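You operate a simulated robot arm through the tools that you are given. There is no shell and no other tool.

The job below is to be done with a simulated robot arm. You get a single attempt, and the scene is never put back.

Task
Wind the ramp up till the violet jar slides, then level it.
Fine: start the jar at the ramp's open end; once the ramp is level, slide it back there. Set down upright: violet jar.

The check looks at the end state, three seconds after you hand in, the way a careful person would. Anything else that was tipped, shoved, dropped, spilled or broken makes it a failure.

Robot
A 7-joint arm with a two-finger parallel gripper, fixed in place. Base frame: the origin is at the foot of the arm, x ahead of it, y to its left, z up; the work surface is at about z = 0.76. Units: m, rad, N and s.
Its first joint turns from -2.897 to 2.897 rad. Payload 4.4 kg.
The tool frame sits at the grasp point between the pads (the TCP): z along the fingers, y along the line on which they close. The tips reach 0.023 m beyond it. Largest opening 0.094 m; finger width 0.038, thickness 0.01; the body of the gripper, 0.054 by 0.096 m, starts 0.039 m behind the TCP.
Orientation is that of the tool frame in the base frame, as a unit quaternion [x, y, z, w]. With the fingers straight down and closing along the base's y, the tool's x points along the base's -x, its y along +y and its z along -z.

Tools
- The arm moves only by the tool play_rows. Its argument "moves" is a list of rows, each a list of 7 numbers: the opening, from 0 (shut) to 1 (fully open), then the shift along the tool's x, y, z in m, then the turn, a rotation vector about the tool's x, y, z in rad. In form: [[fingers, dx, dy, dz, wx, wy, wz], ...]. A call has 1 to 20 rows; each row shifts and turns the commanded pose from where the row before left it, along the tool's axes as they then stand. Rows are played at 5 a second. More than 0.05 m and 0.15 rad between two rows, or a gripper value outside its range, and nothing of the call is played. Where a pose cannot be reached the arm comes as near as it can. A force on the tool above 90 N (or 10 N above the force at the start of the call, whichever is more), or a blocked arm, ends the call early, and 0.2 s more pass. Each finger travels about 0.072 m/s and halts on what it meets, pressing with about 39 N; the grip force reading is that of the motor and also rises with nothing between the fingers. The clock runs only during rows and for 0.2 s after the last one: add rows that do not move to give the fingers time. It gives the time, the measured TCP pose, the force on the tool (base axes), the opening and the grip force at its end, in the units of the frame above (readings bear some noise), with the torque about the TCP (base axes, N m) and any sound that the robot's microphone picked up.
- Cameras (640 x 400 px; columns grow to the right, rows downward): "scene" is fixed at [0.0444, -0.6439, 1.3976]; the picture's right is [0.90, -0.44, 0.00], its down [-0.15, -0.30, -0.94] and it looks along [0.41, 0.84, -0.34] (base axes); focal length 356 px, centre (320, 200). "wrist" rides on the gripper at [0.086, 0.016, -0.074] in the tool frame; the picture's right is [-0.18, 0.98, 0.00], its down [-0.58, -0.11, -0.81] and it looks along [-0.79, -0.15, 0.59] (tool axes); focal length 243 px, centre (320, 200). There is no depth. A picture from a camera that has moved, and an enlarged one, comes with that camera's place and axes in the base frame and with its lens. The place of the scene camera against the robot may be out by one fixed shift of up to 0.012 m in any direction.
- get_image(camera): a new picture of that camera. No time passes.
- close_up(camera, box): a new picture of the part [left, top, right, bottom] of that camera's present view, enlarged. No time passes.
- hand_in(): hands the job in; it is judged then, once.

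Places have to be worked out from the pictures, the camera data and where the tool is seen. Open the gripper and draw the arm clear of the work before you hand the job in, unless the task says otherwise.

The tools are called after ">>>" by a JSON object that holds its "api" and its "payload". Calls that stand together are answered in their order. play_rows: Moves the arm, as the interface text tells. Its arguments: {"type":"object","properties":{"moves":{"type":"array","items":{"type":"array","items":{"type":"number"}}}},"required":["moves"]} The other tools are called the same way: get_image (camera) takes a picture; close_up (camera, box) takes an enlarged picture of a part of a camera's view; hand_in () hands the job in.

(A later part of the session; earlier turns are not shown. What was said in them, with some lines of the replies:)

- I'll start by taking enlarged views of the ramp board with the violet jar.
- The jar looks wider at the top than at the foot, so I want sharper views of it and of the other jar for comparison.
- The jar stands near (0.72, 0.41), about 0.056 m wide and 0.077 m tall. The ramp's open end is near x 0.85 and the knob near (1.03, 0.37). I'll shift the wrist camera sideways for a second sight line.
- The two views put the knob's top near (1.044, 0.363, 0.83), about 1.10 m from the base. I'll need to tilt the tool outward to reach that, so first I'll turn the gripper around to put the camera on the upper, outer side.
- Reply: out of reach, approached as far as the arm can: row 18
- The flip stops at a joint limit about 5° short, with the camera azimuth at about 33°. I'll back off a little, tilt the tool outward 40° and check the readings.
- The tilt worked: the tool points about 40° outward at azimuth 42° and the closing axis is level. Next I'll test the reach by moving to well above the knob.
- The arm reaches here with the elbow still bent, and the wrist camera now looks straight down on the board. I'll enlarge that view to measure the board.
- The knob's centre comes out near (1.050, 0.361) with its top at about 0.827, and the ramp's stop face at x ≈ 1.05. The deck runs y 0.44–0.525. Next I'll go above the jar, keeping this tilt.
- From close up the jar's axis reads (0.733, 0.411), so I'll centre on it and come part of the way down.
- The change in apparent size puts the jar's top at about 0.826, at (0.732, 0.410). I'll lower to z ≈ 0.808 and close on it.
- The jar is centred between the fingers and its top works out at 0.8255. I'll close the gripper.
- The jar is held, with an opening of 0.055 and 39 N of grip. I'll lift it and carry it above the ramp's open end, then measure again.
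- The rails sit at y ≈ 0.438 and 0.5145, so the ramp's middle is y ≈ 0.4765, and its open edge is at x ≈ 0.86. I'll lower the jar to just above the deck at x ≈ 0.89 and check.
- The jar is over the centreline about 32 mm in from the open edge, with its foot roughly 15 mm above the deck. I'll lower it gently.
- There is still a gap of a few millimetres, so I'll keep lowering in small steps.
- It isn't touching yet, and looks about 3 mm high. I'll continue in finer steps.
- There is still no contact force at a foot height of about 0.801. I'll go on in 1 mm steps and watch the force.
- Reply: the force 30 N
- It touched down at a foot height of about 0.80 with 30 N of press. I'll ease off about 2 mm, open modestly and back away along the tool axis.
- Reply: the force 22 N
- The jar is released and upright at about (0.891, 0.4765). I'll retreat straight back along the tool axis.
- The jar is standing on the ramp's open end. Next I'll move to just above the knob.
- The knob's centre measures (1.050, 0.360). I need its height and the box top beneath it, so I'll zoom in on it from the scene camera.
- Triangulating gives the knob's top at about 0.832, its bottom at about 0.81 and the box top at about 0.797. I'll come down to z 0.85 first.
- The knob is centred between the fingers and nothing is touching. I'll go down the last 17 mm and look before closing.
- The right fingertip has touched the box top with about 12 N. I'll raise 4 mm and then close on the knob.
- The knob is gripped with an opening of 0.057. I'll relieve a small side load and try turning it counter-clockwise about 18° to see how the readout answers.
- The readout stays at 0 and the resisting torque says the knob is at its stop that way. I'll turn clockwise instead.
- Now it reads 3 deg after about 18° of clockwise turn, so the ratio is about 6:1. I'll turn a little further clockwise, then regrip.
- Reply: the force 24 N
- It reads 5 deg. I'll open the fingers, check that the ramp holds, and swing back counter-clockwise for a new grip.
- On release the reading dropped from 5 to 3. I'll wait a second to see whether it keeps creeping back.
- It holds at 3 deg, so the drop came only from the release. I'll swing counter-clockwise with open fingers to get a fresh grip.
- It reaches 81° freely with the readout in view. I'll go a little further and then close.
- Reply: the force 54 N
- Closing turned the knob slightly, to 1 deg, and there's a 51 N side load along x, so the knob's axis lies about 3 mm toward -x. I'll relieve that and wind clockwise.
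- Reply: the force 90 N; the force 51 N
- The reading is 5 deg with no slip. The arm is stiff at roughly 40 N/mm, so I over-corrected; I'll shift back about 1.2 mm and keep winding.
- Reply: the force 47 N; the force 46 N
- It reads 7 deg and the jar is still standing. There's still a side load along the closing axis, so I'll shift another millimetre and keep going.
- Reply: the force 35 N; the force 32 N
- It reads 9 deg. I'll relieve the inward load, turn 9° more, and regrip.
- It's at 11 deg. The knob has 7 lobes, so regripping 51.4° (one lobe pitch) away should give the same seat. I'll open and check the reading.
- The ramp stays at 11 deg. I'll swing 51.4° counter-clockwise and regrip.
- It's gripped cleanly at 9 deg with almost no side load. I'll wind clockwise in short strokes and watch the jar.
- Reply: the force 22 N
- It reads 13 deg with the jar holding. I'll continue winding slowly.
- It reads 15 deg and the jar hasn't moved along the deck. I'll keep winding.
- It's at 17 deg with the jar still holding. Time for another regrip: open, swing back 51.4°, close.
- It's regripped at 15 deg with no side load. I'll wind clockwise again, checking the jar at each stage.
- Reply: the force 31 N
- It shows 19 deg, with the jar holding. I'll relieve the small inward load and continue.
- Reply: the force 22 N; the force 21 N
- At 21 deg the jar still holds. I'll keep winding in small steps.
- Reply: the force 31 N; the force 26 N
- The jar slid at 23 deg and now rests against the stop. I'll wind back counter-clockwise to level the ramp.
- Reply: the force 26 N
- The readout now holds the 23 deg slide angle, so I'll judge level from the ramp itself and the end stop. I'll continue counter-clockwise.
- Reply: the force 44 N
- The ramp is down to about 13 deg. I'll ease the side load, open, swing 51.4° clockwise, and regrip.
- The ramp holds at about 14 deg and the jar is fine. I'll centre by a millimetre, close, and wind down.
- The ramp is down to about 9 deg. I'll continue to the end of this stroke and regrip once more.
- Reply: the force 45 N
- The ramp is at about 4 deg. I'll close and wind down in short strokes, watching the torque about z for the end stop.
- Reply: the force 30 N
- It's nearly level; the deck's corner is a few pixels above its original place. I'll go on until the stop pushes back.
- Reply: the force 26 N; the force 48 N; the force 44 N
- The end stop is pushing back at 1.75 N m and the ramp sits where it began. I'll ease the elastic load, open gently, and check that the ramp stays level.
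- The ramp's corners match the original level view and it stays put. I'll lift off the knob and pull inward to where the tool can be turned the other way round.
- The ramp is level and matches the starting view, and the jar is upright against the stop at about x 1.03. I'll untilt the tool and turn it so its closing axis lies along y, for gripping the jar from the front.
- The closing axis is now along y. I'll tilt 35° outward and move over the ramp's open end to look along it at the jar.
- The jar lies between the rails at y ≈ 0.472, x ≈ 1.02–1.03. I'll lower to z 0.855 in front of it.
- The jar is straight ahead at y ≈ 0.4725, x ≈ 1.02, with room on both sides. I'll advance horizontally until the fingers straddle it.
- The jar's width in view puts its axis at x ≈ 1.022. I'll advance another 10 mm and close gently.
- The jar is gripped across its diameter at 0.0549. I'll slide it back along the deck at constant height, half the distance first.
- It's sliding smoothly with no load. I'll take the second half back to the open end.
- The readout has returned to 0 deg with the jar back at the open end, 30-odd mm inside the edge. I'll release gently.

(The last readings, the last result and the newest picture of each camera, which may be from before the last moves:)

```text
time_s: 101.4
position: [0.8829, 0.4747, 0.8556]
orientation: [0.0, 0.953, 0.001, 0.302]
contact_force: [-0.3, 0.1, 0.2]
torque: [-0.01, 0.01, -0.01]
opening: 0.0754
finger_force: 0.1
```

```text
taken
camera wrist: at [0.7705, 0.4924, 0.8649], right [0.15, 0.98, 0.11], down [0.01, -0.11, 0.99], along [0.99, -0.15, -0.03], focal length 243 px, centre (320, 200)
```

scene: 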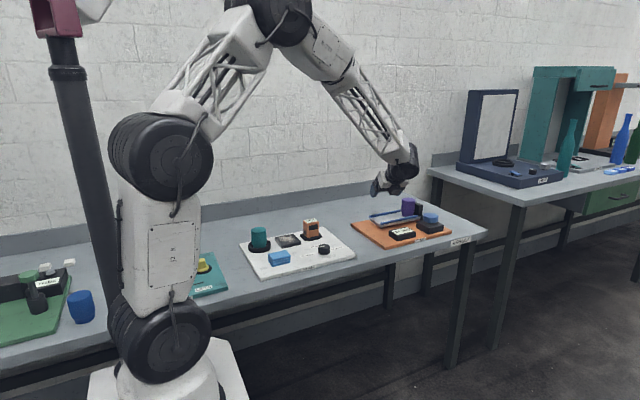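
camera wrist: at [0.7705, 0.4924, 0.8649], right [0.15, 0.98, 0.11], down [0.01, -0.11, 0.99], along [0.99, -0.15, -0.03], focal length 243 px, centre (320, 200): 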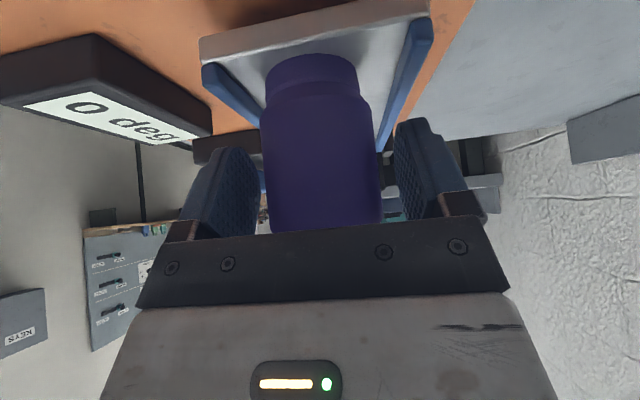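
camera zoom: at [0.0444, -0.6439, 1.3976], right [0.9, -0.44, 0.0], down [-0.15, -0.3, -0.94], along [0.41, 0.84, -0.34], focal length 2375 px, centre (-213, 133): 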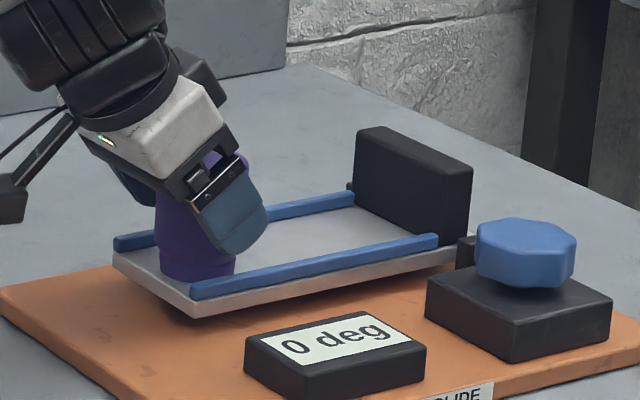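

It's released and standing upright with clearance on both sides. I'll retreat along the tool axis, up and back.

>>> {"api": "play_rows", "payload": {"moves": [[0.8, 0, 0, -0.01, 0, 0, 0], [0.8, 0, 0, -0.02, 0, 0, 0], [0.8, 0, 0, -0.03, 0, 0, 0], [0.8, 0, 0, -0.04, 0, 0, 0], [0.8, 0, 0, -0.045, 0, 0, 0], [0.9, 0, 0, -0.045, 0, 0, 0], [1, 0, 0, -0.045, 0, 0, 0], [1, 0, 0, 0, 0, 0.126, 0], [1, 0, 0, 0, 0, 0.126, 0], [1, 0, 0, 0, 0, 0.126, 0], [1, 0, 0, 0, 0, 0.126, 0], [1, 0, 0, 0, 0, 0.105, 0], [1, 0, 0, -0.03, 0, 0, 0], [1, 0, 0, 0, 0, 0, 0]]}}

>>> {"api": "get_image", "payload": {"camera": "scene"}}

>>> {"api": "close_up", "payload": {"camera": "scene", "box": [360, 180, 460, 250]}}

>>> {"api": "get_image", "payload": {"camera": "wrist"}}

```text
time_s: 104.4
position: [0.7483, 0.4752, 1.0763]
orientation: [0.001, 1.0, 0.0, 0.0]
contact_force: [0.1, 0.2, -0.1]
torque: [0.01, -0.04, -0.02]
opening: 0.0939
finger_force: 0.0
```

```text
taken
```

scene: 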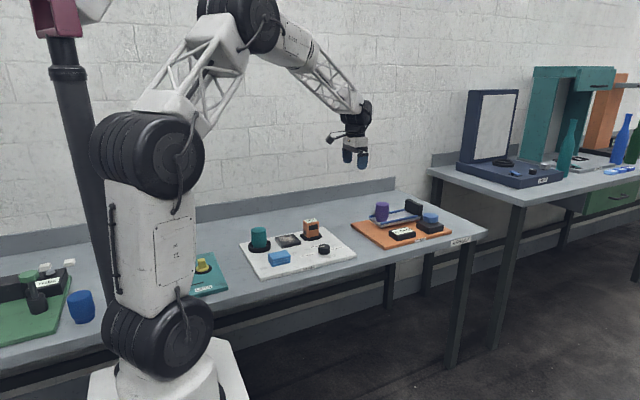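

```text
5.71 times, centred on (410, 215) of scene
camera zoom: at [0.0444, -0.6439, 1.3976], right [0.9, -0.44, 0.0], down [-0.15, -0.3, -0.94], along [0.41, 0.84, -0.34], focal length 2036 px, centre (-194, 114)
```

zoom: 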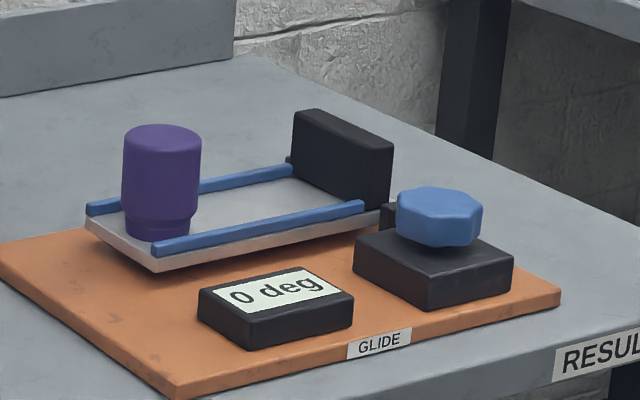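

```text
taken
camera wrist: at [0.6618, 0.4911, 1.1491], right [0.19, 0.98, 0.0], down [0.58, -0.11, 0.81], along [0.79, -0.15, -0.59], focal length 243 px, centre (320, 200)
```

wrist: 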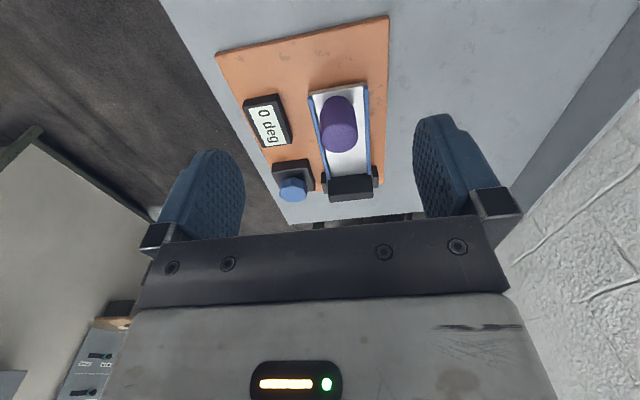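

The jar stands upright at the open end where it started, the readout shows 0 deg, and the ramp's corners match the original level view. Nothing else has moved, the gripper is open and the arm is clear, so I'm handing in.

>>> {"api": "hand_in", "payload": {}}

```text
The job is handed in.
```

I wound the ramp up until the violet jar slid, levelled it again, and slid the jar back to the open end. The job is handed in; I haven't seen a verdict.

- **Slide:** the jar started about 32 mm in from the open edge. It let go at a reading of 23 deg and slid down to the stop without tipping.
- **Level:** I wound the ramp back down to its end stop. The readout kept showing 23 deg, so I judged level by the stop and by the ramp matching its first picture.
- **Jar:** I slid it back along the deck. It stands upright where it started, and the readout went back to 0 deg once it was there.
- **Everything else:** a fingertip lightly touched the knob's box (about 12 N), and nothing shifted. The other items look unmoved in the last pictures. The gripper is open and the arm is clear.
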